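You operate a simulated robot arm through the tools that you are given. There is no shell and no other tool.

Carry out the task below with a simulated robot arm. There is one attempt and no reset: what you move stays moved.

TASK
Bin the old wrap, sleeve the hose joint and close both clips.
Fine: the wrap goes in the blue bin; slide the black sleeve home over the joint before the clips close.

It is judged by the outcome, as a careful person would: the job done as asked, and still so three seconds after it is handed in. It fails if anything else is knocked over, pushed out of place, dropped, spilled or broken.

THE ROBOT
A 7-joint arm with a two-finger parallel gripper, fixed in place. Base frame: the origin is on the floor under the middle of its stand, x ahead of it, y to its left, z up; the work surface is at about z = 0.88. Readings come in m, rad, newtons and seconds.
With the tool pointing down near the work surface it reaches from about 0.22 to 0.74 m from the base axis. Its first joint turns from -2.897 to 2.897 rad. Payload 1.57 kg.
Tool frame: the origin (TCP) lies between the finger pads and is the grasp point; the fingertips stand 0.03 m ahead of it; z points along the fingers, y is the line along which they close. Largest opening 0.11 m; finger width 0.024, thickness 0.012; the body of the gripper, 0.048 by 0.112 m, starts 0.078 m behind the TCP.
Orientation is that of the tool frame in the base frame, as a unit quaternion [w, x, y, z]. With the fingers straight down and closing along the base's y, the tool's x points along the base's -x, its y along +y and its z along -z.

THE INTERFACE
- The arm moves only by the tool drive_tool. Its argument "rows" is a list of rows, each a list of 7 numbers: the shift along the base's x, y, z in units of 100 mm (1.0 is 100 mm), then the turn, a rotation vector about the base's x, y, z in units of 180 degrees (1.0 is 180 degrees), then the finger opening in cm, from 0 to 11. In form: [[tx, ty, tz, wx, wy, wz, hand], ...]. A call has 1 to 20 rows; each row is the pose to reach, as a shift and turn from the pose commanded when the call began. A call with a number of a shift or a turn outside -1 to 1 is refused whole. A row lasts 0.2 s, in which the tool goes at most 0.05 m and 0.15 rad; a call with a longer step from one row to the next is refused whole, and so is a gripper value outside its range. Where a pose cannot be reached the arm comes as near as it can. A force on the tool above 40 N (or 10 N above the force at the start of the call, whichever is more), or a blocked arm, ends the call early, and 0.2 s more pass. The fingers move at their own pace (about 0.045 m/s each) and stop on an object; they squeeze with about 40 N. The grip force told is the motor's: it shows also when the fingers shut on nothing. Time passes only in rows, and 0.2 s behind the last, so rows that repeat a pose let the fingers close. It gives the time, the measured TCP pose, the force on the tool (base axes), the opening and the grip force at its end, in the units of the frame above (readings bear some noise), with the torque about the TCP (base axes, N m) and any sound that the robot's microphone picked up.
- Cameras (640 x 400 px; columns grow to the right, rows downward): "scene" is fixed at [0.4002, 0.6516, 1.59]; the picture's right is [-0.99, -0.14, 0.00], its down [-0.06, 0.45, -0.89] and it looks along [0.13, -0.88, -0.46] (base axes); focal length 335 px, centre (320, 200). "wrist" rides on the gripper at [0.07, 0.016, -0.141] in the tool frame; the picture's right is [-0.23, 0.97, 0.00], its down [-0.86, -0.20, -0.48] and it looks along [-0.47, -0.11, 0.88] (tool axes); focal length 222 px, centre (320, 200). There is no depth. A picture from a camera that has moved, and an enlarged one, comes with that camera's place and axes in the base frame and with its lens.
- get_image(camera): a new picture of that camera. It takes no simulated time.
- raise_lower(by): slides the trunk up (or, below 0, down) by that many m; the arm rides with it, the base frame stays. It gives what a move gives, with no picture.
- close_up(camera, box): a new picture of the part [left, top, right, bottom] of that camera's present view, enlarged. It takes no simulated time.
- close_job(): hands the job in; it is judged then, once.

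Nothing tells you positions but the pictures and the camera data. Unless the task says otherwise, let go and move clear before handing in.

The tools are called after "Emit:" as a command line: name --pt "numbers of a row" for each row, then --argument value for the rest, lists and objects as JSON in quotes. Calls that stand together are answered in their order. drive_tool: Moves the arm, as the interface text tells. Its arguments: {"type":"object","properties":{"rows":{"type":"array"}},"required":["rows"]} The other tools are called the same way: raise_lower (by) moves the trunk up or down; get_image (camera) takes a picture; close_up (camera, box) takes an enlarged picture of a part of a camera's view; close_job () hands the job in.

At the start:

```text
time_s: 0.0
tool_pos: [0.3563, -0.1149, 1.3667]
orientation: [0.001, -0.001, 1.0, -0.001]
ft_force: [29.0, -10.3, -51.5]
moment: [-0.32, 0.16, -0.18]
width: 0.1097
finger_force: 0.0
trunk travel left (down, up): [-0.525, 0.065]
```

scene: 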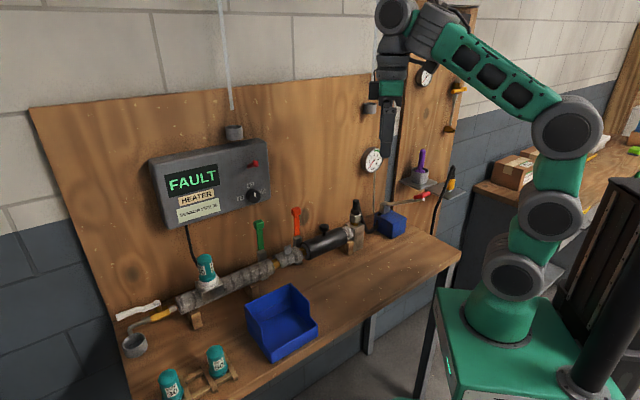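
wrist: 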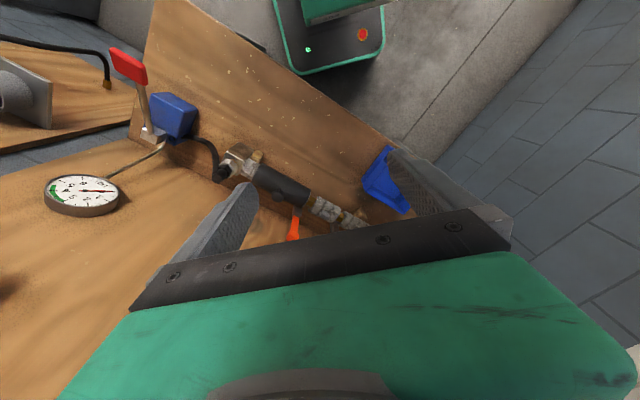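

I see a bench with a hose/pipe line, a blue open bin, a heater control box showing FAULT, and various items. I'll look closer at the joint, the wrap and the clips before moving anything.

Emit:
close_up --camera "scene" --box '[220, 190, 420, 315]'

Emit:
close_up --camera "scene" --box '[100, 230, 300, 355]'

Emit:
close_up --camera "scene" --box '[120, 300, 320, 400]'

Emit:
close_up --camera "wrist" --box '[200, 120, 440, 260]'

Emit:
close_up --camera "scene" --box '[280, 190, 380, 252]'

```text
3.20 times, centred on (320, 252) of scene
camera zoom: at [0.4002, 0.6516, 1.59], right [-0.99, -0.14, 0.0], down [-0.06, 0.45, -0.89], along [0.13, -0.88, -0.46], focal length 1073 px, centre (320, 32)
```

zoom: 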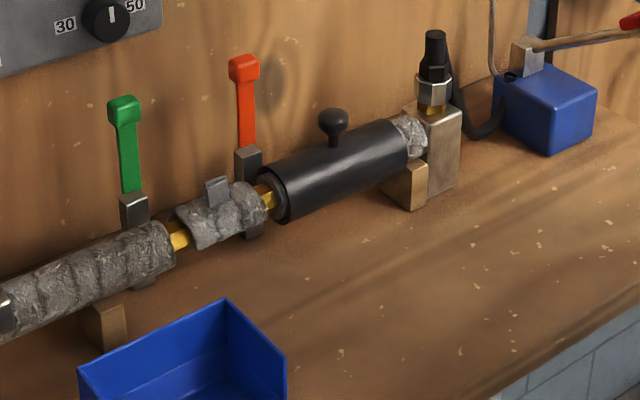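

```text
3.20 times, centred on (200, 292) of scene
camera zoom: at [0.4002, 0.6516, 1.59], right [-0.99, -0.14, 0.0], down [-0.06, 0.45, -0.89], along [0.13, -0.88, -0.46], focal length 1073 px, centre (704, -96)
```

zoom: 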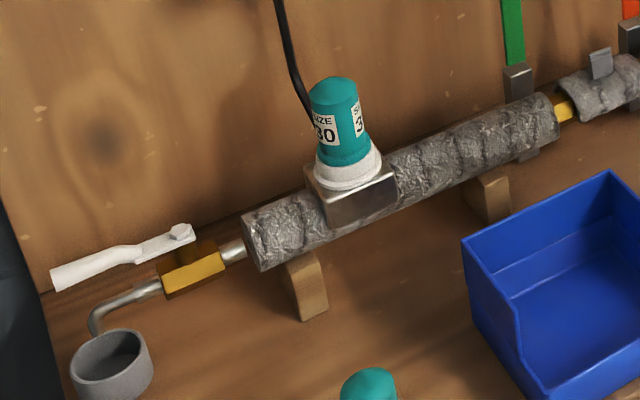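

```text
3.20 times, centred on (220, 350) of scene
camera zoom: at [0.4002, 0.6516, 1.59], right [-0.99, -0.14, 0.0], down [-0.06, 0.45, -0.89], along [0.13, -0.88, -0.46], focal length 1073 px, centre (640, -280)
```

zoom: 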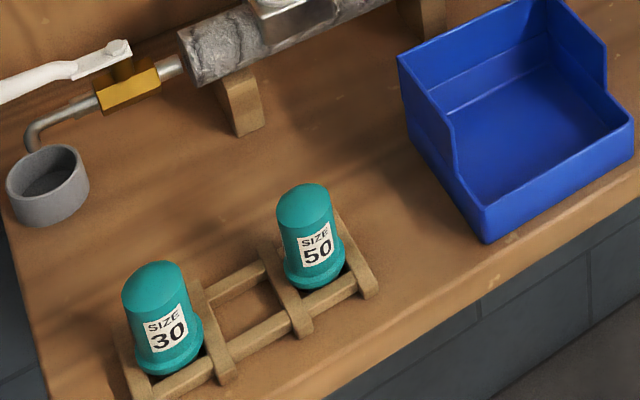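

```text
2.67 times, centred on (320, 190) of wrist
camera zoom: at [0.2856, -0.0995, 1.5091], right [0.23, 0.97, 0.0], down [0.85, -0.2, 0.48], along [0.47, -0.11, -0.88], focal length 592 px, centre (320, 227)
```

zoom: 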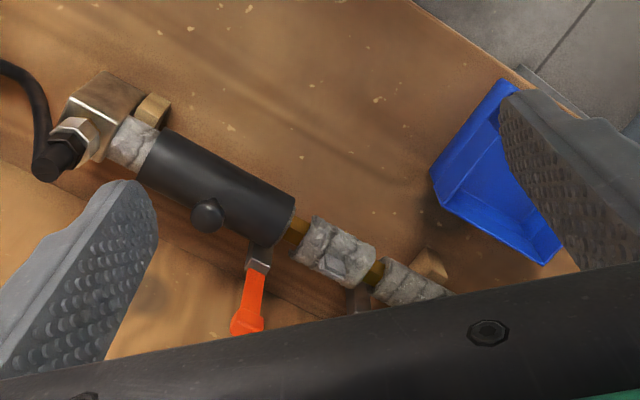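

```text
6.40 times, centred on (330, 221) of scene
camera zoom: at [0.4002, 0.6516, 1.59], right [-0.99, -0.14, 0.0], down [-0.06, 0.45, -0.89], along [0.13, -0.88, -0.46], focal length 2145 px, centre (256, 66)
```

zoom: 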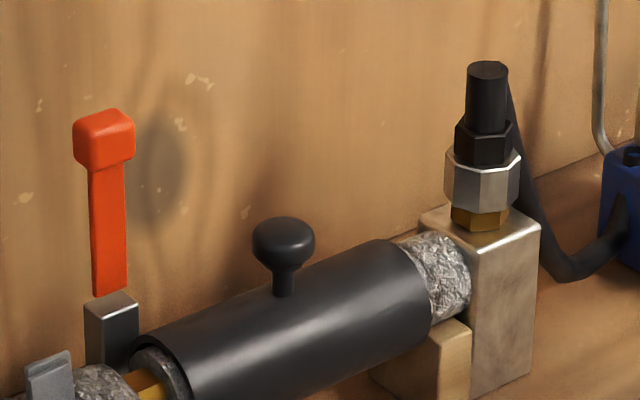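

The bench runs diagonally (about 40° in the base frame). The old wrap with its tab sits at roughly (0.62, -0.18), the black sleeve with its knob is to its right, and the green and red levers are behind. I'll zoom in on each of these.

Emit:
close_up --camera "scene" --box '[255, 225, 335, 275]'

Emit:
close_up --camera "scene" --box '[235, 210, 315, 260]'

Emit:
close_up --camera "wrist" --box '[240, 150, 400, 250]'

Emit:
close_up --camera "scene" --box '[320, 180, 480, 280]'

```text
8.00 times, centred on (295, 250) of scene
camera zoom: at [0.4002, 0.6516, 1.59], right [-0.99, -0.14, 0.0], down [-0.06, 0.45, -0.89], along [0.13, -0.88, -0.46], focal length 2682 px, centre (520, -200)
```

zoom: 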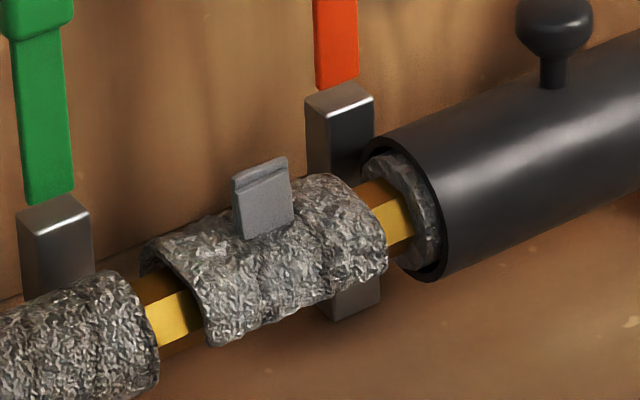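

```text
8.00 times, centred on (275, 235) of scene
camera zoom: at [0.4002, 0.6516, 1.59], right [-0.99, -0.14, 0.0], down [-0.06, 0.45, -0.89], along [0.13, -0.88, -0.46], focal length 2682 px, centre (680, -80)
```

zoom: 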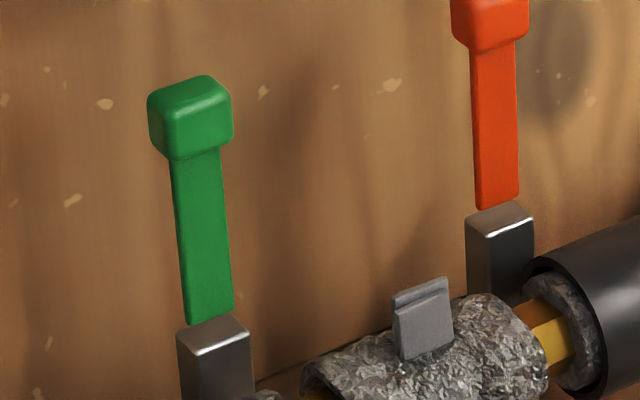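

```text
4.00 times, centred on (320, 200) of wrist
camera zoom: at [0.2856, -0.0995, 1.5091], right [0.23, 0.97, 0.0], down [0.85, -0.2, 0.48], along [0.47, -0.11, -0.88], focal length 888 px, centre (320, 200)
```

zoom: 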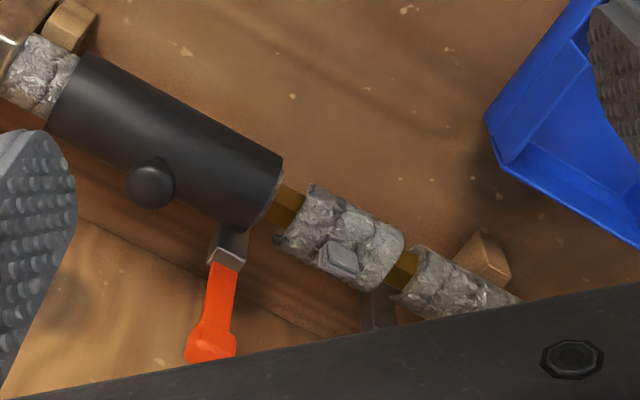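

```text
4.00 times, centred on (400, 230) of scene
camera zoom: at [0.4002, 0.6516, 1.59], right [-0.99, -0.14, 0.0], down [-0.06, 0.45, -0.89], along [0.13, -0.88, -0.46], focal length 1341 px, centre (0, 80)
```

zoom: 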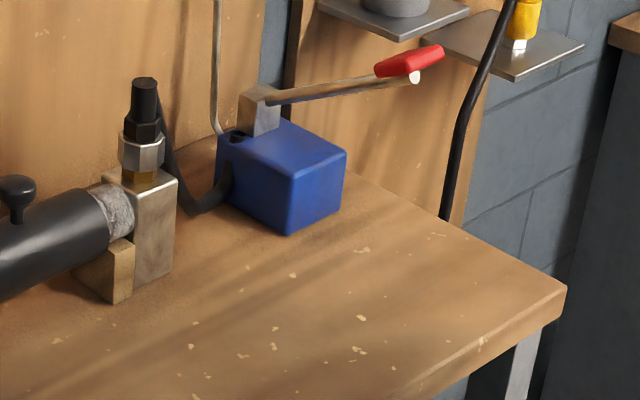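

The wrap is a half-shell saddle with a thin tab on top, and the tab's plate lies along the pipe. The levers hinge from blocks behind the pipe. I'll turn the tool to line up with the pipe and move nearer, staying high, to get better views.

Emit:
drive_tool --pt "0.1 0.05 0 0 0 0.04 11" --pt "0.25 0.1 0 0 0 0.08 11" --pt "0.4 0.2 0 0 0 0.12 11" --pt "0.55 0.3 0 0 0 0.16 11" --pt "0.7 0.4 0 0 0 0.2 11" --pt "0.8 0.5 0 0 0 0.24 11" --pt "0.8 0.5 0 0 0 0.24 11"

```text
time_s: 1.6
tool_pos: [0.4378, -0.0659, 1.3671]
orientation: [0.001, -0.369, 0.93, 0.0]
ft_force: [0.1, 0.4, 0.1]
moment: [0.0, -0.01, 0.0]
width: 0.1101
finger_force: 0.1
trunk travel left (down, up): [-0.525, 0.065]
```

Emit:
get_image --camera "wrist"

Emit:
get_image --camera "scene"

```text
taken
camera wrist: at [0.3734, -0.1019, 1.509], right [-0.5, 0.86, 0.0], down [0.76, 0.44, 0.48], along [0.42, 0.24, -0.88], focal length 222 px, centre (320, 200)
```

wrist: 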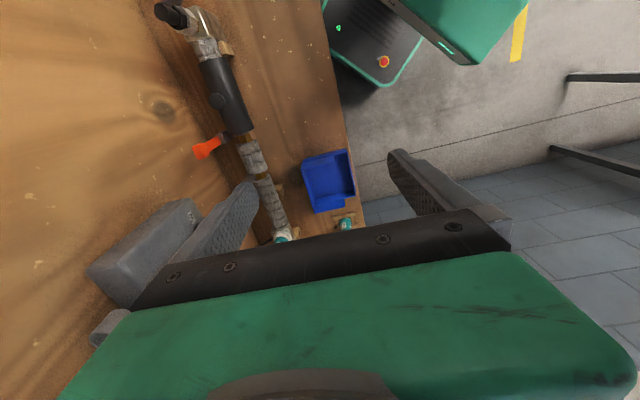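

```text
taken
```

scene: 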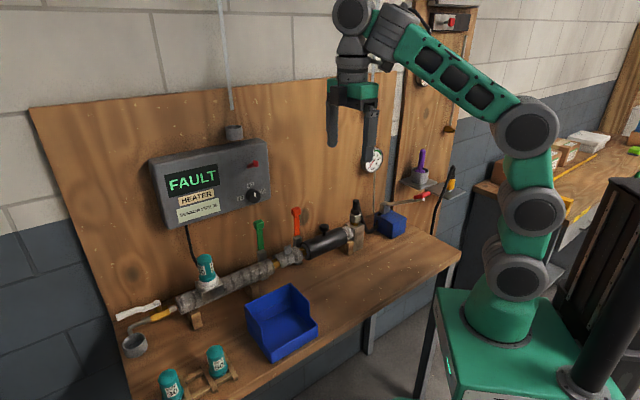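

I can see the pipe line, the red lever and the control box at left from above. I'll zoom in to triangulate them.

Emit:
close_up --camera "wrist" --box '[140, 100, 300, 200]'

Emit:
close_up --camera "wrist" --box '[140, 0, 300, 100]'

Emit:
close_up --camera "wrist" --box '[80, 160, 400, 360]'

Emit:
close_up --camera "scene" --box '[140, 120, 300, 220]'

```text
4.00 times, centred on (220, 150) of wrist
camera zoom: at [0.3734, -0.1019, 1.509], right [-0.5, 0.86, 0.0], down [0.76, 0.44, 0.48], along [0.42, 0.24, -0.88], focal length 888 px, centre (720, 400)
```

zoom: 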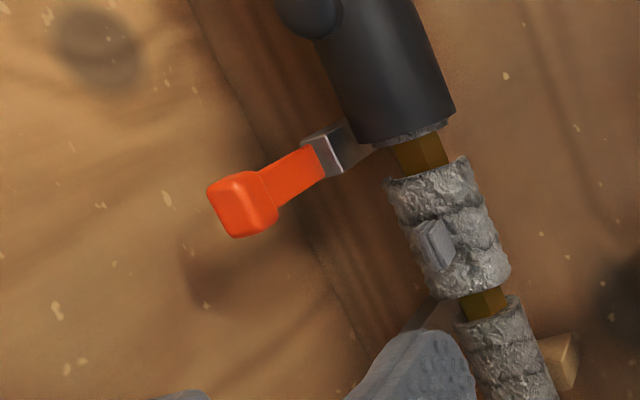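

```text
4.00 times, centred on (220, 50) of wrist
camera zoom: at [0.3734, -0.1019, 1.509], right [-0.5, 0.86, 0.0], down [0.76, 0.44, 0.48], along [0.42, 0.24, -0.88], focal length 888 px, centre (720, 800)
```

zoom: 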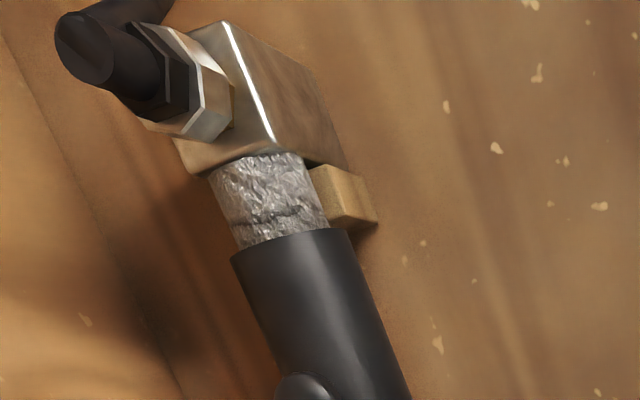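

```text
2.00 times, centred on (240, 260) of wrist
camera zoom: at [0.3734, -0.1019, 1.509], right [-0.5, 0.86, 0.0], down [0.76, 0.44, 0.48], along [0.42, 0.24, -0.88], focal length 444 px, centre (480, 80)
```

zoom: 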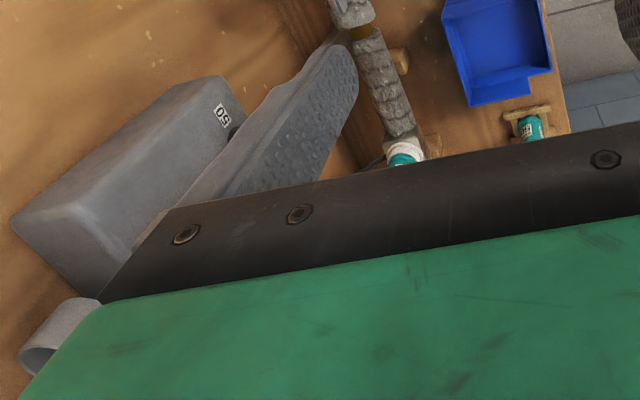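

```text
4.00 times, centred on (220, 170) of scene
camera zoom: at [0.4002, 0.6516, 1.59], right [-0.99, -0.14, 0.0], down [-0.06, 0.45, -0.89], along [0.13, -0.88, -0.46], focal length 1341 px, centre (720, 320)
```

zoom: 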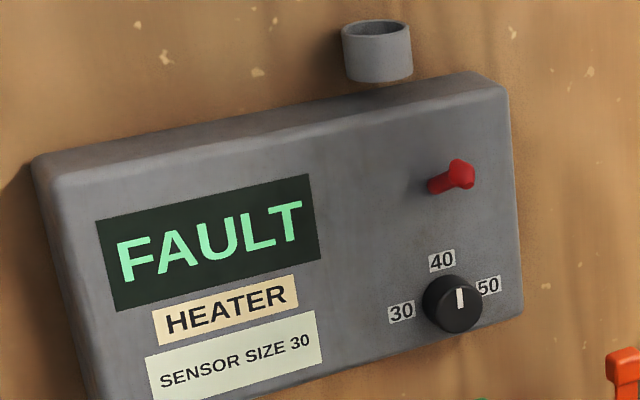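

Emit:
close_up --camera "wrist" --box '[76, 180, 236, 280]'

```text
4.00 times, centred on (156, 230) of wrist
camera zoom: at [0.3734, -0.1019, 1.509], right [-0.5, 0.86, 0.0], down [0.76, 0.44, 0.48], along [0.42, 0.24, -0.88], focal length 888 px, centre (976, 80)
```

zoom: 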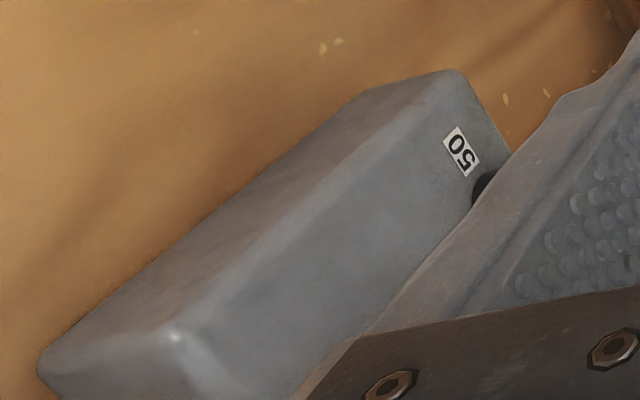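

The triangulation puts the tab near (0.613, -0.163, 0.99). The control box's front-right edge is at about (0.676, -0.218), spanning z 1.13 to 1.30. I'll narrow the fingers and move above the tab, staying clear of the box.

Emit:
drive_tool --pt "0.2 -0.1 -0.05 0 0 0 4" --pt "0.4 -0.2 -0.1 0 0 0 4" --pt "0.6 -0.3 -0.2 0 0 0 4" --pt "0.8 -0.4 -0.3 0 0 0 4" --pt "1.0 -0.5 -0.4 0 0 0 4" --pt "1.0 -0.5 -0.4 0 0 0 4"

Emit:
get_image --camera "wrist"

Emit:
get_image --camera "scene"

```text
time_s: 3.0
tool_pos: [0.538, -0.1162, 1.3271]
orientation: [0.002, -0.368, 0.93, 0.0]
ft_force: [-0.7, 0.5, -0.1]
moment: [-0.02, -0.01, -0.01]
width: 0.0401
finger_force: 0.1
trunk travel left (down, up): [-0.525, 0.065]
```

```text
taken
camera wrist: at [0.4732, -0.152, 1.4692], right [-0.5, 0.87, 0.0], down [0.76, 0.44, 0.48], along [0.42, 0.24, -0.88], focal length 222 px, centre (320, 200)
```

wrist: 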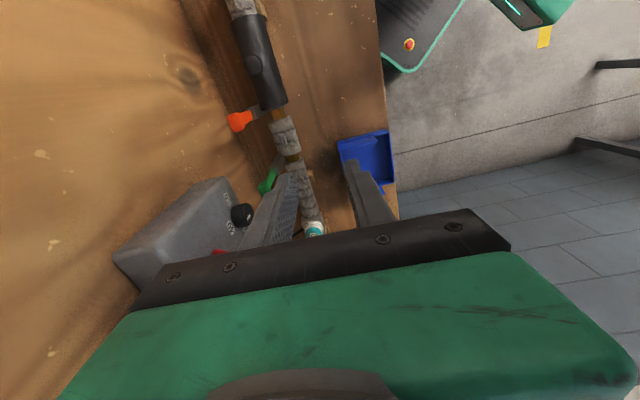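

```text
taken
```

scene: 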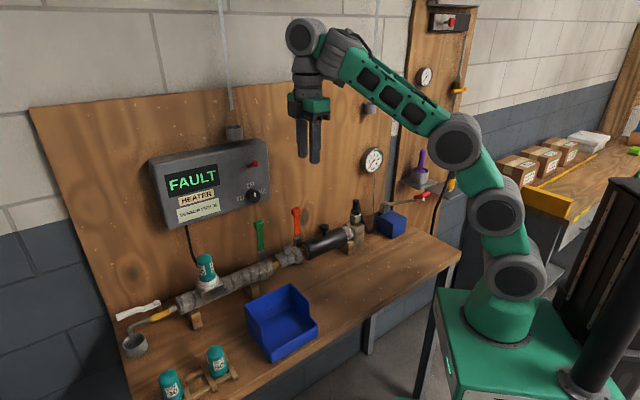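

Emit:
close_up --camera "wrist" --box '[220, 100, 348, 180]'

Emit:
close_up --camera "wrist" --box '[200, 0, 328, 80]'

Emit:
close_up --camera "wrist" --box '[150, 150, 310, 250]'

```text
5.00 times, centred on (284, 140) of wrist
camera zoom: at [0.4732, -0.152, 1.4692], right [-0.5, 0.87, 0.0], down [0.76, 0.44, 0.48], along [0.42, 0.24, -0.88], focal length 1111 px, centre (500, 500)
```

zoom: 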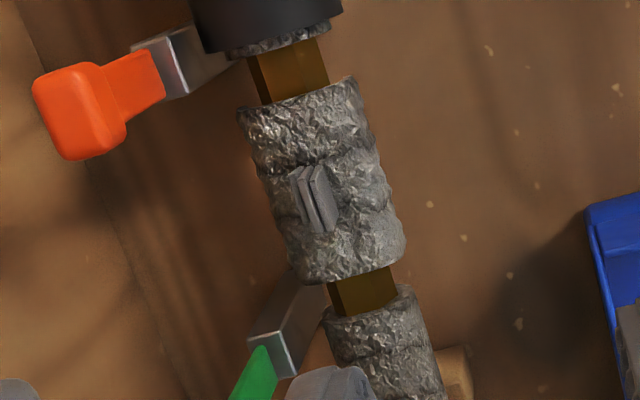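

```text
5.00 times, centred on (264, 40) of wrist
camera zoom: at [0.4732, -0.152, 1.4692], right [-0.5, 0.87, 0.0], down [0.76, 0.44, 0.48], along [0.42, 0.24, -0.88], focal length 1111 px, centre (600, 1000)
```

zoom: 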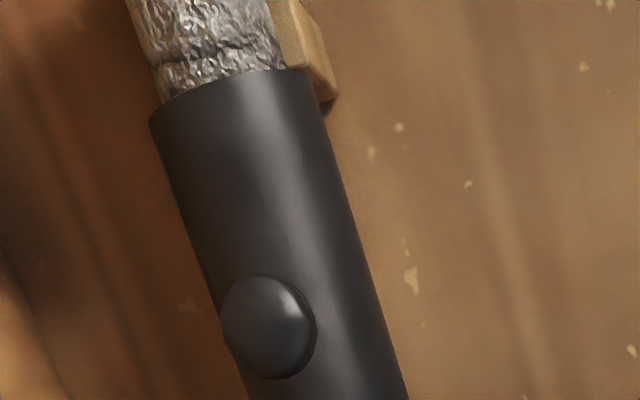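

```text
4.00 times, centred on (230, 200) of wrist
camera zoom: at [0.4732, -0.152, 1.4692], right [-0.5, 0.87, 0.0], down [0.76, 0.44, 0.48], along [0.42, 0.24, -0.88], focal length 888 px, centre (680, 200)
```

zoom: 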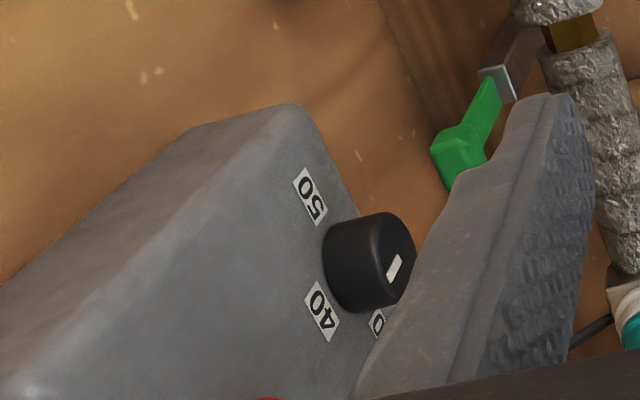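

The two wrist views agree. Along the pipe (e) and across it (n), the wrap spans e 0.295 to 0.375 with its tab at e 0.335, n -0.539, z about 0.98. The clips are at e 0.27 and 0.393, and the sleeve knob at e 0.192. I'll move over the tab and check again.

Emit:
drive_tool --pt "0.15 -0.1 -0.25 0 0 0 4" --pt "0.3 -0.2 -0.5 0 0 0 4" --pt "0.45 -0.3 -0.75 0 0 0 4" --pt "0.6 -0.4 -1.0 0 0 0 4" --pt "0.75 -0.47 -1.0 0 0 0 4" --pt "0.75 -0.47 -1.0 0 0 0 4"

Emit:
get_image --camera "wrist"

Emit:
get_image --camera "scene"

```text
time_s: 4.4
tool_pos: [0.6133, -0.1636, 1.2283]
orientation: [0.002, -0.369, 0.93, 0.0]
ft_force: [-0.1, -0.2, 0.6]
moment: [0.0, -0.03, -0.01]
width: 0.0399
finger_force: 0.1
trunk travel left (down, up): [-0.525, 0.065]
```

```text
taken
camera wrist: at [0.5488, -0.1996, 1.3692], right [-0.5, 0.87, 0.0], down [0.76, 0.44, 0.48], along [0.42, 0.24, -0.88], focal length 222 px, centre (320, 200)
```

wrist: 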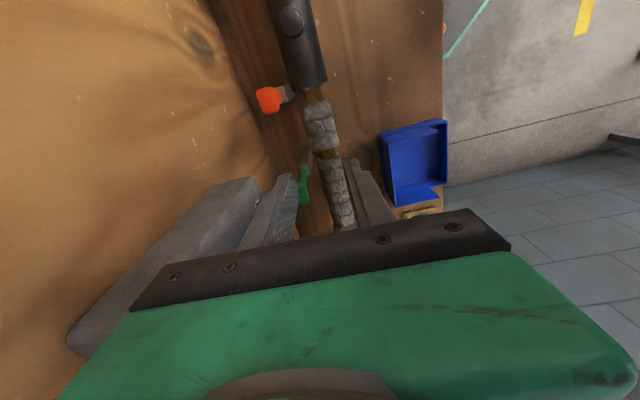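

```text
taken
```

scene: 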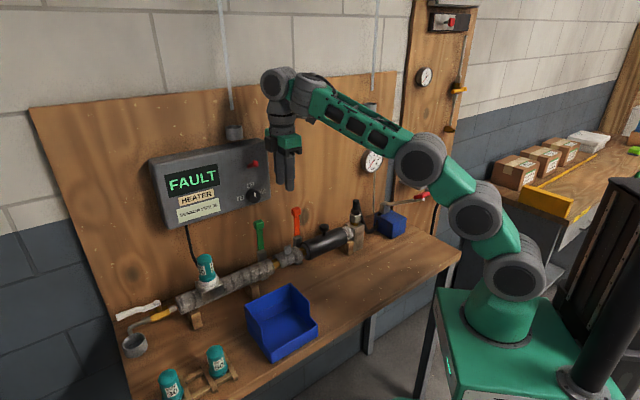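

Emit:
close_up --camera "wrist" --box '[250, 60, 410, 160]'

Emit:
close_up --camera "wrist" --box '[180, 130, 340, 230]'

Emit:
close_up --camera "scene" --box '[220, 60, 340, 260]'

```text
4.00 times, centred on (330, 110) of wrist
camera zoom: at [0.5488, -0.1996, 1.3692], right [-0.5, 0.87, 0.0], down [0.76, 0.44, 0.48], along [0.42, 0.24, -0.88], focal length 888 px, centre (280, 560)
```

zoom: 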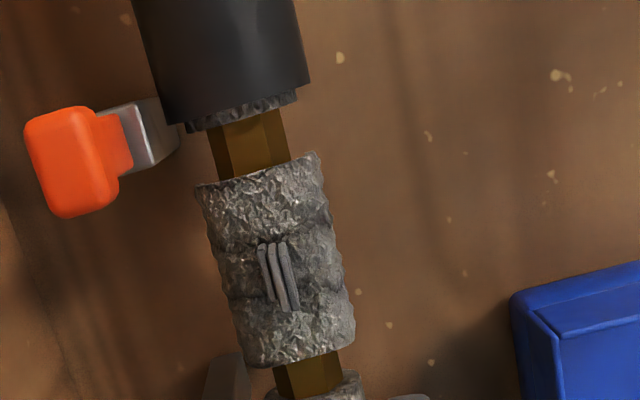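

```text
4.00 times, centred on (260, 180) of wrist
camera zoom: at [0.5488, -0.1996, 1.3692], right [-0.5, 0.87, 0.0], down [0.76, 0.44, 0.48], along [0.42, 0.24, -0.88], focal length 888 px, centre (560, 280)
```

zoom: 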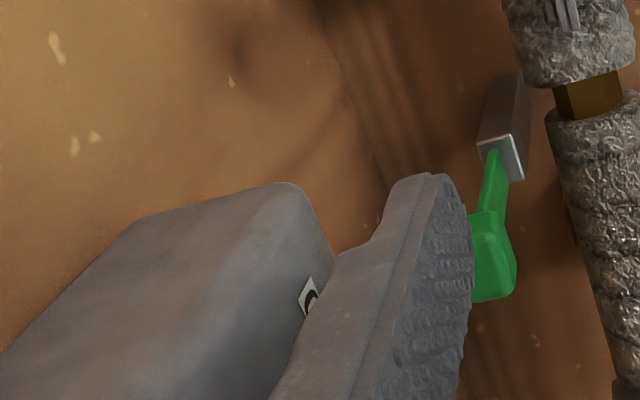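

```text
2.00 times, centred on (280, 160) of scene
camera zoom: at [0.4002, 0.6516, 1.59], right [-0.99, -0.14, 0.0], down [-0.06, 0.45, -0.89], along [0.13, -0.88, -0.46], focal length 670 px, centre (400, 280)
```

zoom: 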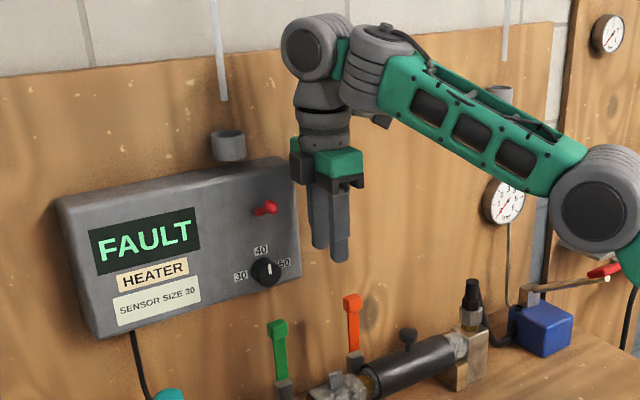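

The tab is centred under the tool, at e 0.335 and n -0.539. The body has about 24 mm of clearance to the control box, so I'll descend in stages.

Emit:
drive_tool --pt "0 0 -0.25 0 0 0 4" --pt "0 0 -0.5 0 0 0 4" --pt "0 0 -0.75 0 0 0 4" --pt "0 0 -1.0 0 0 0 4" --pt "0 0 -1.0 0 0 0 4"

Emit:
drive_tool --pt "0 0 -0.2 0 0 0 4" --pt "0 0 -0.4 0 0 0 4" --pt "0 0 -0.6 0 0 0 4" --pt "0 0 -0.75 0 0 0 4" --pt "0 0 -0.75 0 0 0 4"

Emit:
get_image --camera "wrist"

Emit:
close_up --camera "scene" --box '[220, 120, 380, 280]'

```text
time_s: 5.6
tool_pos: [0.6111, -0.1622, 1.128]
orientation: [0.002, -0.368, 0.93, 0.0]
ft_force: [-0.1, 1.4, 0.7]
moment: [0.02, 0.02, 0.0]
width: 0.0399
finger_force: 0.0
trunk travel left (down, up): [-0.525, 0.065]
```

```text
time_s: 6.8
tool_pos: [0.612, -0.1629, 1.0527]
orientation: [0.002, -0.369, 0.929, -0.001]
ft_force: [0.4, -0.6, 0.8]
moment: [-0.01, 0.0, 0.02]
width: 0.04
finger_force: 0.1
trunk travel left (down, up): [-0.525, 0.065]
```

```text
taken
camera wrist: at [0.5483, -0.1988, 1.1941], right [-0.5, 0.87, 0.0], down [0.76, 0.44, 0.48], along [0.42, 0.24, -0.88], focal length 222 px, centre (320, 200)
```

wrist: 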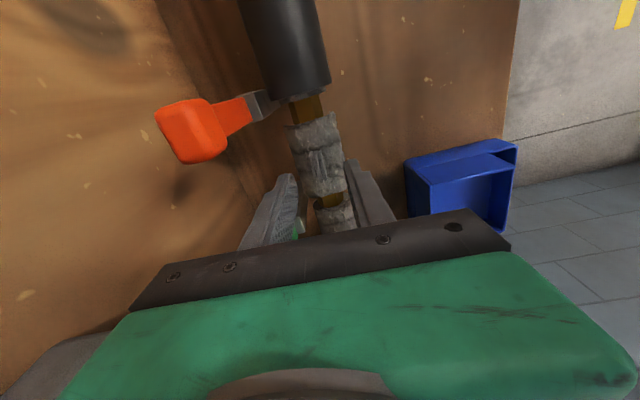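

```text
2.50 times, centred on (300, 200) of scene
camera zoom: at [0.4002, 0.6516, 1.59], right [-0.99, -0.14, 0.0], down [-0.06, 0.45, -0.89], along [0.13, -0.88, -0.46], focal length 838 px, centre (370, 200)
```

zoom: 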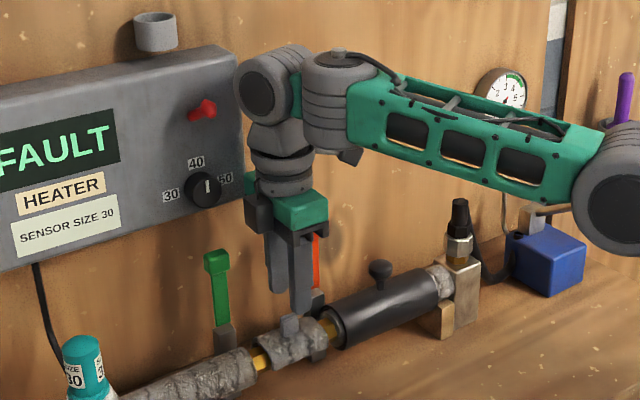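

Emit:
close_up --camera "wrist" --box '[250, 100, 410, 240]'

Emit:
close_up --camera "scene" --box '[240, 180, 340, 280]'

```text
2.86 times, centred on (330, 170) of wrist
camera zoom: at [0.5483, -0.1988, 1.1941], right [-0.5, 0.87, 0.0], down [0.76, 0.44, 0.48], along [0.42, 0.24, -0.88], focal length 635 px, centre (291, 286)
```

zoom: 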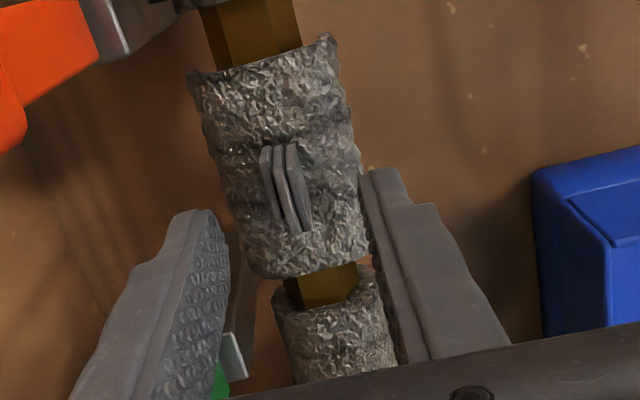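

```text
4.00 times, centred on (290, 230) of scene
camera zoom: at [0.4002, 0.6516, 1.59], right [-0.99, -0.14, 0.0], down [-0.06, 0.45, -0.89], along [0.13, -0.88, -0.46], focal length 1341 px, centre (440, 80)
```

zoom: 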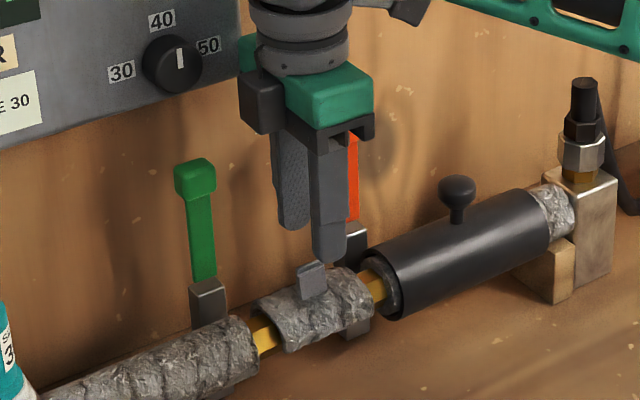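

The tab sits midway between the fingers and the alignment is good to about 2 mm. I'll lower so the tips straddle it, then close.

Emit:
drive_tool --pt "0 0 -0.15 0 0 0 4" --pt "0 0 -0.3 0 0 0 4" --pt "0 0 -0.44 0 0 0 4" --pt "0 0 -0.44 0 0 0 4" --pt "0 0 -0.44 0 0 0 2" --pt "0 0 -0.44 0 0 0 0" --pt "0 0 -0.44 0 0 0 0" --pt "0 0 -0.44 0 0 0 0" --pt "0 0 -0.44 0 0 0 0"

Emit:
close_up --camera "wrist" --box '[230, 100, 410, 240]'

Emit:
close_up --camera "scene" --box '[240, 180, 340, 280]'

```text
time_s: 8.8
tool_pos: [0.612, -0.1639, 1.0085]
orientation: [0.001, -0.368, 0.93, 0.0]
ft_force: [-0.5, 0.9, -0.1]
moment: [0.01, -0.01, 0.0]
width: 0.0108
finger_force: 29.1
trunk travel left (down, up): [-0.525, 0.065]
```

```text
2.86 times, centred on (320, 170) of wrist
camera zoom: at [0.5482, -0.1992, 1.1501], right [-0.5, 0.87, 0.0], down [0.76, 0.44, 0.48], along [0.42, 0.24, -0.88], focal length 635 px, centre (320, 286)
```

zoom: 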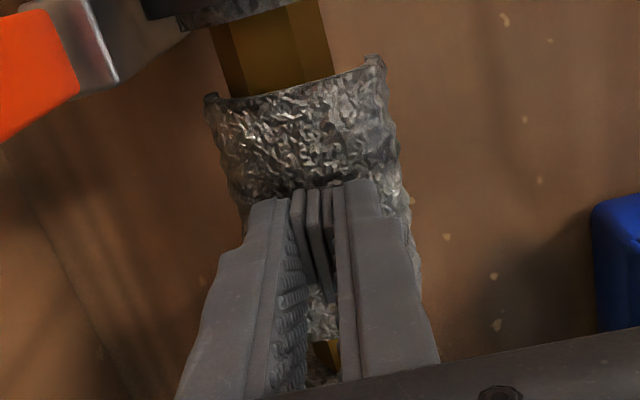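

```text
4.00 times, centred on (290, 230) of scene
camera zoom: at [0.4002, 0.6516, 1.59], right [-0.99, -0.14, 0.0], down [-0.06, 0.45, -0.89], along [0.13, -0.88, -0.46], focal length 1341 px, centre (440, 80)
```

zoom: 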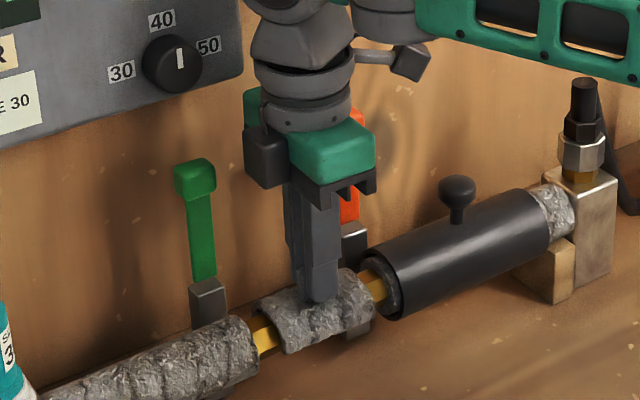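

The tab is gripped at 10.8 mm with 29 N. I'll lift the wrap straight up slowly.

Emit:
drive_tool --pt "0 0 0.08 0 0 0 0" --pt "0 0 0.2 0 0 0 0" --pt "0 0 0.35 0 0 0 0" --pt "0 0 0.5 0 0 0 0" --pt "0 0 0.65 0 0 0 0" --pt "0 0 0.8 0 0 0 0" --pt "0 0 0.8 0 0 0 0"

Emit:
get_image --camera "wrist"

Emit:
get_image --camera "scene"

```text
time_s: 10.4
tool_pos: [0.6113, -0.1635, 1.088]
orientation: [0.001, -0.368, 0.93, 0.001]
ft_force: [-0.1, -0.6, 0.3]
moment: [0.03, -0.01, -0.01]
width: 0.0
finger_force: 20.9
trunk travel left (down, up): [-0.525, 0.065]
```

```text
taken
camera wrist: at [0.5481, -0.1993, 1.2303], right [-0.5, 0.87, 0.0], down [0.76, 0.44, 0.48], along [0.42, 0.24, -0.88], focal length 222 px, centre (320, 200)
```

wrist: 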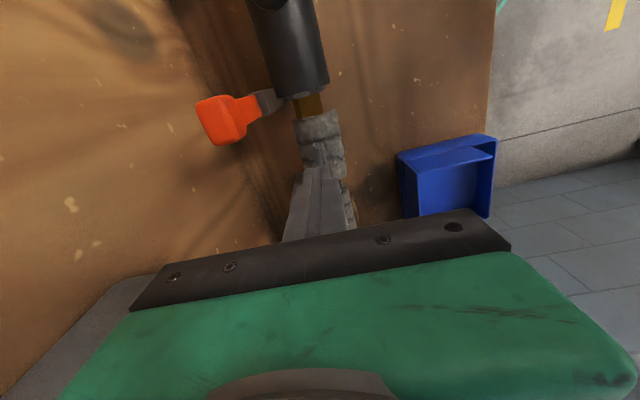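

```text
taken
```

scene: 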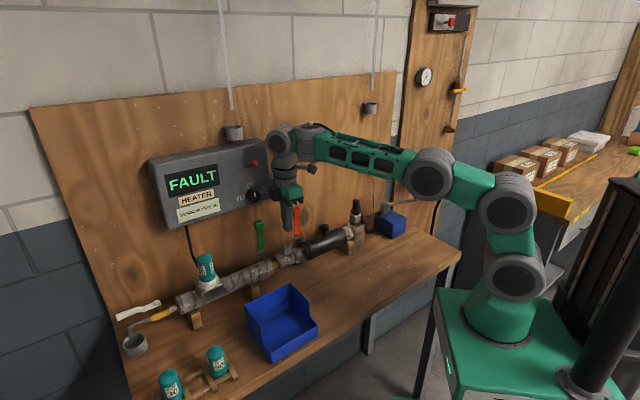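

The tab slipped out, with the fingers shut on nothing, and the wrap seems to be still on the joint. I'll look closely before retrying.

Emit:
close_up --camera "scene" --box '[255, 225, 335, 275]'

Emit:
close_up --camera "wrist" --box '[250, 90, 410, 240]'

```text
8.00 times, centred on (295, 250) of scene
camera zoom: at [0.4002, 0.6516, 1.59], right [-0.99, -0.14, 0.0], down [-0.06, 0.45, -0.89], along [0.13, -0.88, -0.46], focal length 2682 px, centre (520, -200)
```

zoom: 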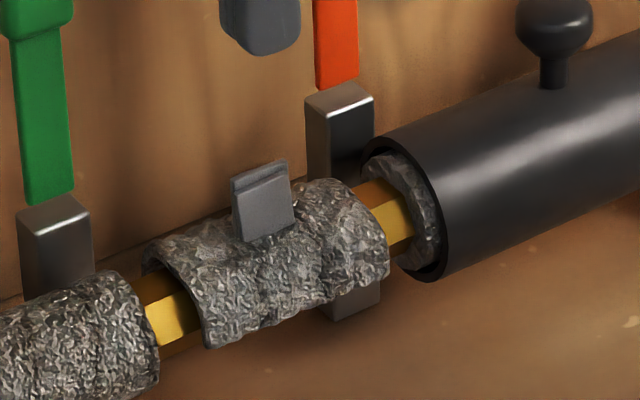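

```text
2.67 times, centred on (330, 165) of wrist
camera zoom: at [0.5481, -0.1993, 1.2303], right [-0.5, 0.87, 0.0], down [0.76, 0.44, 0.48], along [0.42, 0.24, -0.88], focal length 592 px, centre (293, 293)
```

zoom: 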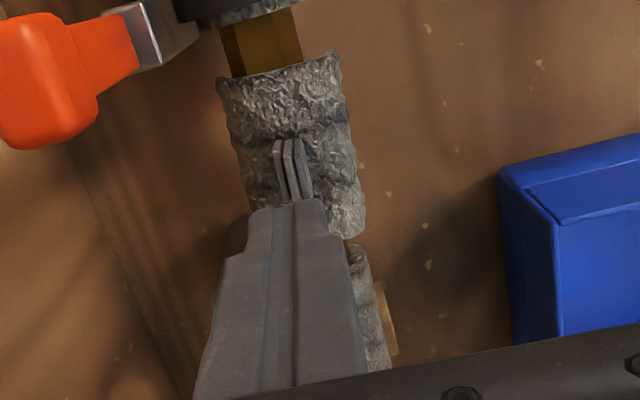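

The wrap hasn't moved; the tab just slid out of the grip. I'll go back, seat the fingers a little deeper, let the grip build fully, and lift in small steps while watching the force.

Emit:
drive_tool --pt "0 0 0 0 0 0 2" --pt "0 0 0 0 0 0 3" --pt "0 0 -0.2 0 0 0 3" --pt "0 0 -0.4 0 0 0 3" --pt "0 0 -0.6 0 0 0 3" --pt "0 0 -0.75 0 0 0 3" --pt "0 0 -0.84 0 0 0 3" --pt "0 0 -0.84 0 0 0 3" --pt "0 0 -0.84 0 0 0 0" --pt "0 0 -0.84 0 0 0 0" --pt "0 0 -0.84 0 0 0 0" --pt "0 0 -0.84 0 0 0 0" --pt "0 0 -0.84 0 0 0 0" --pt "0 0 -0.84 0 0 0 0"

```text
time_s: 13.4
tool_pos: [0.6118, -0.162, 1.0057]
orientation: [0.003, -0.369, 0.929, -0.002]
ft_force: [3.8, -2.0, 24.6]
moment: [-0.1, -0.13, -0.01]
width: 0.0108
finger_force: 28.4
trunk travel left (down, up): [-0.525, 0.065]
```

Emit:
drive_tool --pt "0 0 0.03 0 0 0 0" --pt "0 0 0.06 0 0 0 0" --pt "0 0 0.08 0 0 0 0" --pt "0 0 0.08 0 0 0 0"

Emit:
drive_tool --pt "0 0 0.02 0 0 0 0" --pt "0 0 0.04 0 0 0 0" --pt "0 0 0.04 0 0 0 0"

Emit:
close_up --camera "scene" --box '[255, 225, 335, 275]'

```text
time_s: 14.4
tool_pos: [0.6117, -0.1619, 1.0112]
orientation: [0.001, -0.368, 0.93, 0.002]
ft_force: [0.2, 0.1, -1.2]
moment: [-0.02, 0.0, 0.0]
width: 0.0108
finger_force: 28.6
trunk travel left (down, up): [-0.525, 0.065]
```

```text
time_s: 15.2
tool_pos: [0.6117, -0.1628, 1.0154]
orientation: [0.002, -0.368, 0.93, 0.0]
ft_force: [0.5, 0.4, -0.2]
moment: [0.01, -0.01, 0.01]
width: 0.0105
finger_force: 28.7
trunk travel left (down, up): [-0.525, 0.065]
```

```text
8.00 times, centred on (295, 250) of scene
camera zoom: at [0.4002, 0.6516, 1.59], right [-0.99, -0.14, 0.0], down [-0.06, 0.45, -0.89], along [0.13, -0.88, -0.46], focal length 2682 px, centre (520, -200)
```

zoom: 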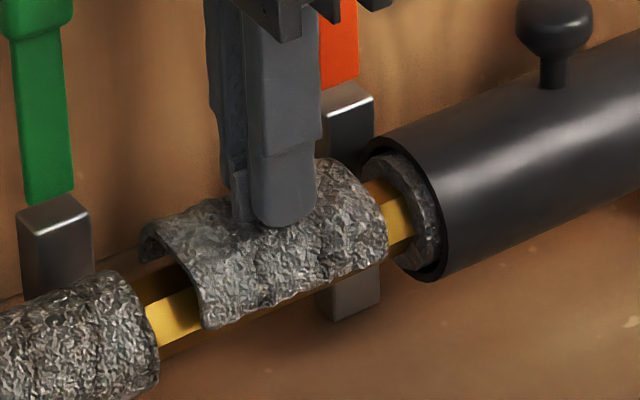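

The wrap has lifted by about 7 mm and the force is light. I'll keep lifting slowly.

Emit:
drive_tool --pt "0 0 0.03 0 0 0 0" --pt "0 0 0.06 0 0 0 0" --pt "0 0 0.1 0 0 0 0" --pt "0 0 0.14 0 0 0 0" --pt "0 0 0.18 0 0 0 0" --pt "0 0 0.18 0 0 0 0"

Emit:
close_up --camera "scene" --box '[255, 225, 335, 275]'

Emit:
close_up --camera "wrist" --box '[250, 90, 410, 240]'

```text
time_s: 16.6
tool_pos: [0.6117, -0.1626, 1.0347]
orientation: [0.003, -0.368, 0.93, 0.0]
ft_force: [0.6, 1.1, -0.5]
moment: [-0.01, 0.03, -0.03]
width: 0.0105
finger_force: 28.3
trunk travel left (down, up): [-0.525, 0.065]
```

```text
8.00 times, centred on (295, 250) of scene
camera zoom: at [0.4002, 0.6516, 1.59], right [-0.99, -0.14, 0.0], down [-0.06, 0.45, -0.89], along [0.13, -0.88, -0.46], focal length 2682 px, centre (520, -200)
```

zoom: 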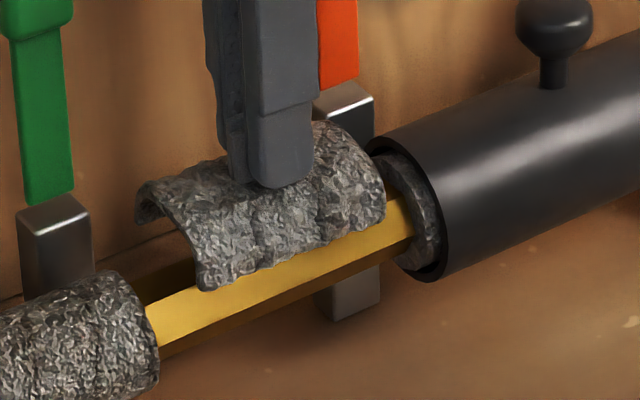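

```text
2.67 times, centred on (330, 165) of wrist
camera zoom: at [0.5485, -0.199, 1.1758], right [-0.5, 0.87, 0.0], down [0.76, 0.44, 0.48], along [0.42, 0.24, -0.88], focal length 592 px, centre (293, 293)
```

zoom: 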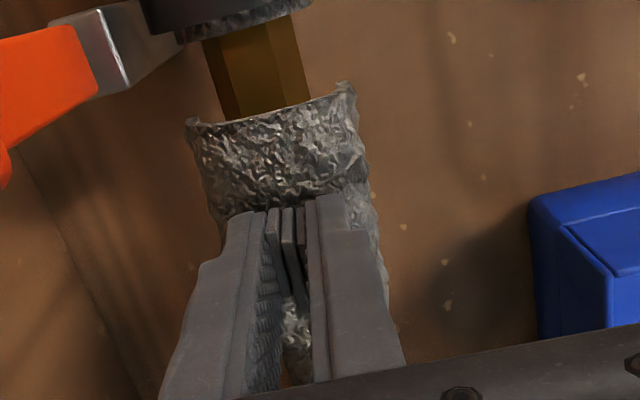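

Emit:
drive_tool --pt "0 0 0.06 0 0 0 0" --pt "0 0 0.12 0 0 0 0" --pt "0 0 0.2 0 0 0 0" --pt "0 0 0.28 0 0 0 0" --pt "0 0 0.36 0 0 0 0" --pt "0 0 0.44 0 0 0 0" --pt "0 0 0.52 0 0 0 0" --pt "0 0 0.6 0 0 0 0" --pt "0 0 0.65 0 0 0 0" --pt "0 0 0.65 0 0 0 0"

Emit:
get_image --camera "scene"

Emit:
get_image --camera "wrist"

Emit:
close_up --camera "scene" --box '[220, 260, 350, 380]'

```text
time_s: 18.8
tool_pos: [0.6123, -0.1642, 1.0993]
orientation: [0.002, -0.368, 0.93, 0.0]
ft_force: [0.5, 0.3, -0.4]
moment: [0.01, -0.01, 0.0]
width: 0.0105
finger_force: 28.8
trunk travel left (down, up): [-0.525, 0.065]
```

```text
taken
```

scene: 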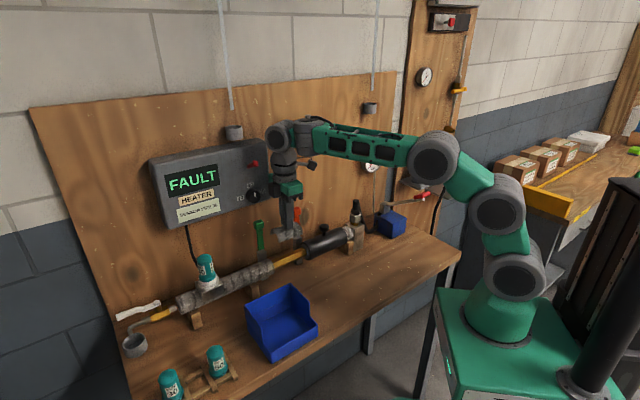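

```text
taken
camera wrist: at [0.5486, -0.1994, 1.2413], right [-0.5, 0.87, 0.0], down [0.76, 0.44, 0.48], along [0.42, 0.24, -0.88], focal length 222 px, centre (320, 200)
```

wrist: 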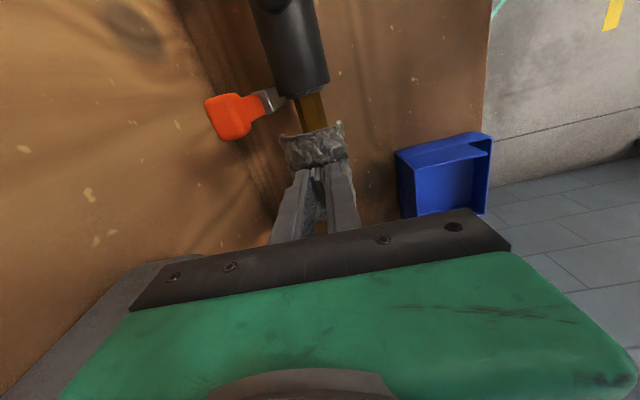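

```text
3.33 times, centred on (285, 320) of scene
camera zoom: at [0.4002, 0.6516, 1.59], right [-0.99, -0.14, 0.0], down [-0.06, 0.45, -0.89], along [0.13, -0.88, -0.46], focal length 1117 px, centre (437, -200)
```

zoom: 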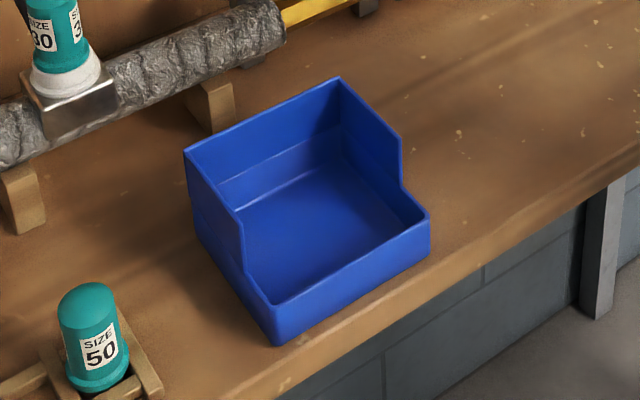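

The wrap is held and clear of the pipe. The bin interior is about e 0.39 to 0.53 and n -0.43 to -0.31, centred near (0.592, 0.042). I'll first move straight out toward the front, away from the levers, then across to the bin.

Emit:
drive_tool --pt "-0.05 0.055 0 0 0 0 0" --pt "-0.12 0.13 0 0 0 0 0" --pt "-0.2 0.215 0 0 0 0 0" --pt "-0.29 0.31 0 0 0 0 0" --pt "-0.38 0.41 0 0 0 0 0" --pt "-0.4 0.55 0 0 0 0 0" --pt "-0.4 0.7 0 0 0 0 0" --pt "-0.35 0.85 0 0 0 0 0" --pt "-0.3 1.0 0 0 0 0 0" --pt "-0.3 1.0 0 0 0 0 0"

Emit:
drive_tool --pt "0.02 0.14 0 0 0 0 0" --pt "0.04 0.28 0 0 0 0 0" --pt "0.06 0.44 0 0 0 0 0" --pt "0.07 0.6 0 0 0 0 0" --pt "0.08 0.76 0 0 0 0 0" --pt "0.09 0.9 0 0 0 0 0" --pt "0.1 1.0 0 0 0 0 0" --pt "0.1 1.0 0 0 0 0 0"

Emit:
get_image --camera "scene"

Emit:
get_image --camera "wrist"

```text
time_s: 21.0
tool_pos: [0.5825, -0.0629, 1.0981]
orientation: [0.001, -0.369, 0.929, 0.0]
ft_force: [0.3, 0.2, -0.2]
moment: [-0.04, 0.02, -0.03]
width: 0.0108
finger_force: 28.3
trunk travel left (down, up): [-0.525, 0.065]
```

```text
time_s: 22.8
tool_pos: [0.5913, 0.0365, 1.0988]
orientation: [0.001, -0.368, 0.93, 0.0]
ft_force: [0.3, -0.9, -0.4]
moment: [0.01, 0.01, -0.02]
width: 0.0107
finger_force: 28.2
trunk travel left (down, up): [-0.525, 0.065]
```

```text
taken
```

scene: 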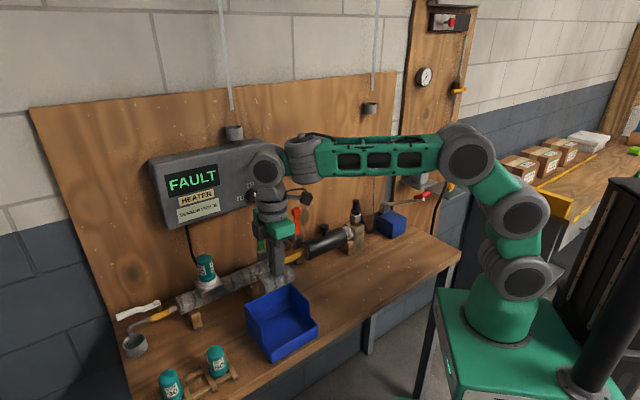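

```text
taken
camera wrist: at [0.5281, 0.0008, 1.241], right [-0.5, 0.87, 0.0], down [0.76, 0.44, 0.48], along [0.42, 0.24, -0.88], focal length 222 px, centre (320, 200)
```

wrist: 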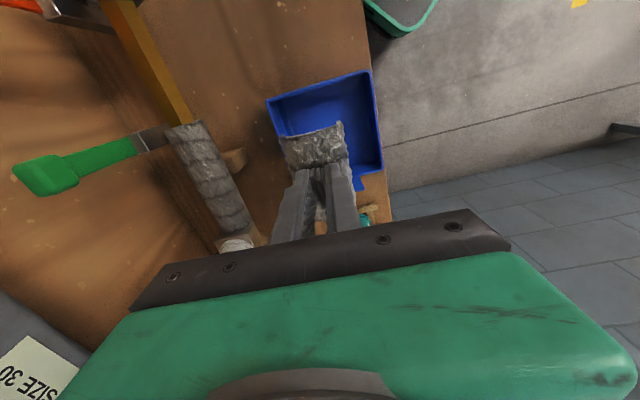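

The bin lies directly under the wrap, centred at about e 0.459, n -0.362. I'll nudge slightly forward and lower into it.

Emit:
drive_tool --pt "-0.05 0.06 -0.1 0 0 0 0" --pt "-0.05 0.06 -0.25 0 0 0 0" --pt "-0.05 0.06 -0.4 0 0 0 0" --pt "-0.05 0.06 -0.55 0 0 0 0" --pt "-0.05 0.06 -0.7 0 0 0 0" --pt "-0.05 0.06 -0.85 0 0 0 0" --pt "-0.05 0.06 -1.0 0 0 0 0" --pt "-0.05 0.06 -1.0 0 0 0 0"

Emit:
close_up --camera "scene" --box '[220, 240, 350, 380]'

Emit:
get_image --camera "wrist"

```text
time_s: 24.6
tool_pos: [0.5875, 0.0442, 0.9997]
orientation: [0.001, -0.367, 0.93, 0.0]
ft_force: [0.0, -0.1, -0.2]
moment: [-0.02, 0.01, 0.0]
width: 0.0105
finger_force: 29.2
trunk travel left (down, up): [-0.525, 0.065]
```

```text
2.86 times, centred on (285, 310) of scene
camera zoom: at [0.4002, 0.6516, 1.59], right [-0.99, -0.14, 0.0], down [-0.06, 0.45, -0.89], along [0.13, -0.88, -0.46], focal length 958 px, centre (420, -114)
```

zoom: 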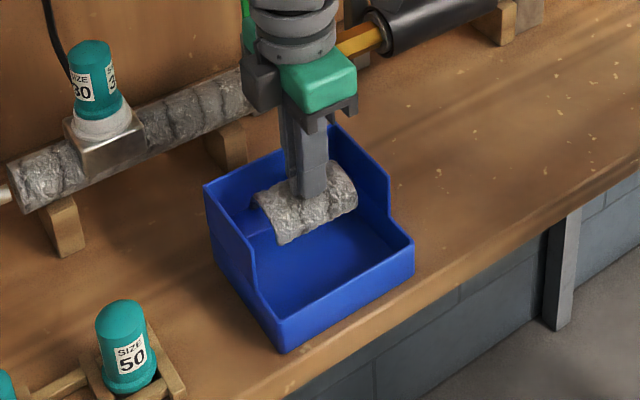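

```text
taken
camera wrist: at [0.5233, 0.0071, 1.1416], right [-0.5, 0.87, 0.0], down [0.76, 0.44, 0.48], along [0.42, 0.24, -0.88], focal length 222 px, centre (320, 200)
```

wrist: 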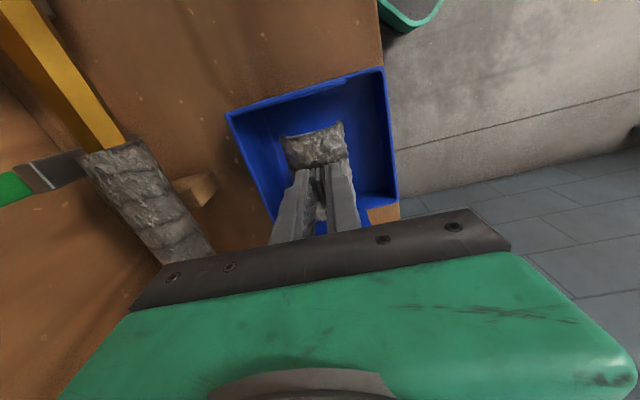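

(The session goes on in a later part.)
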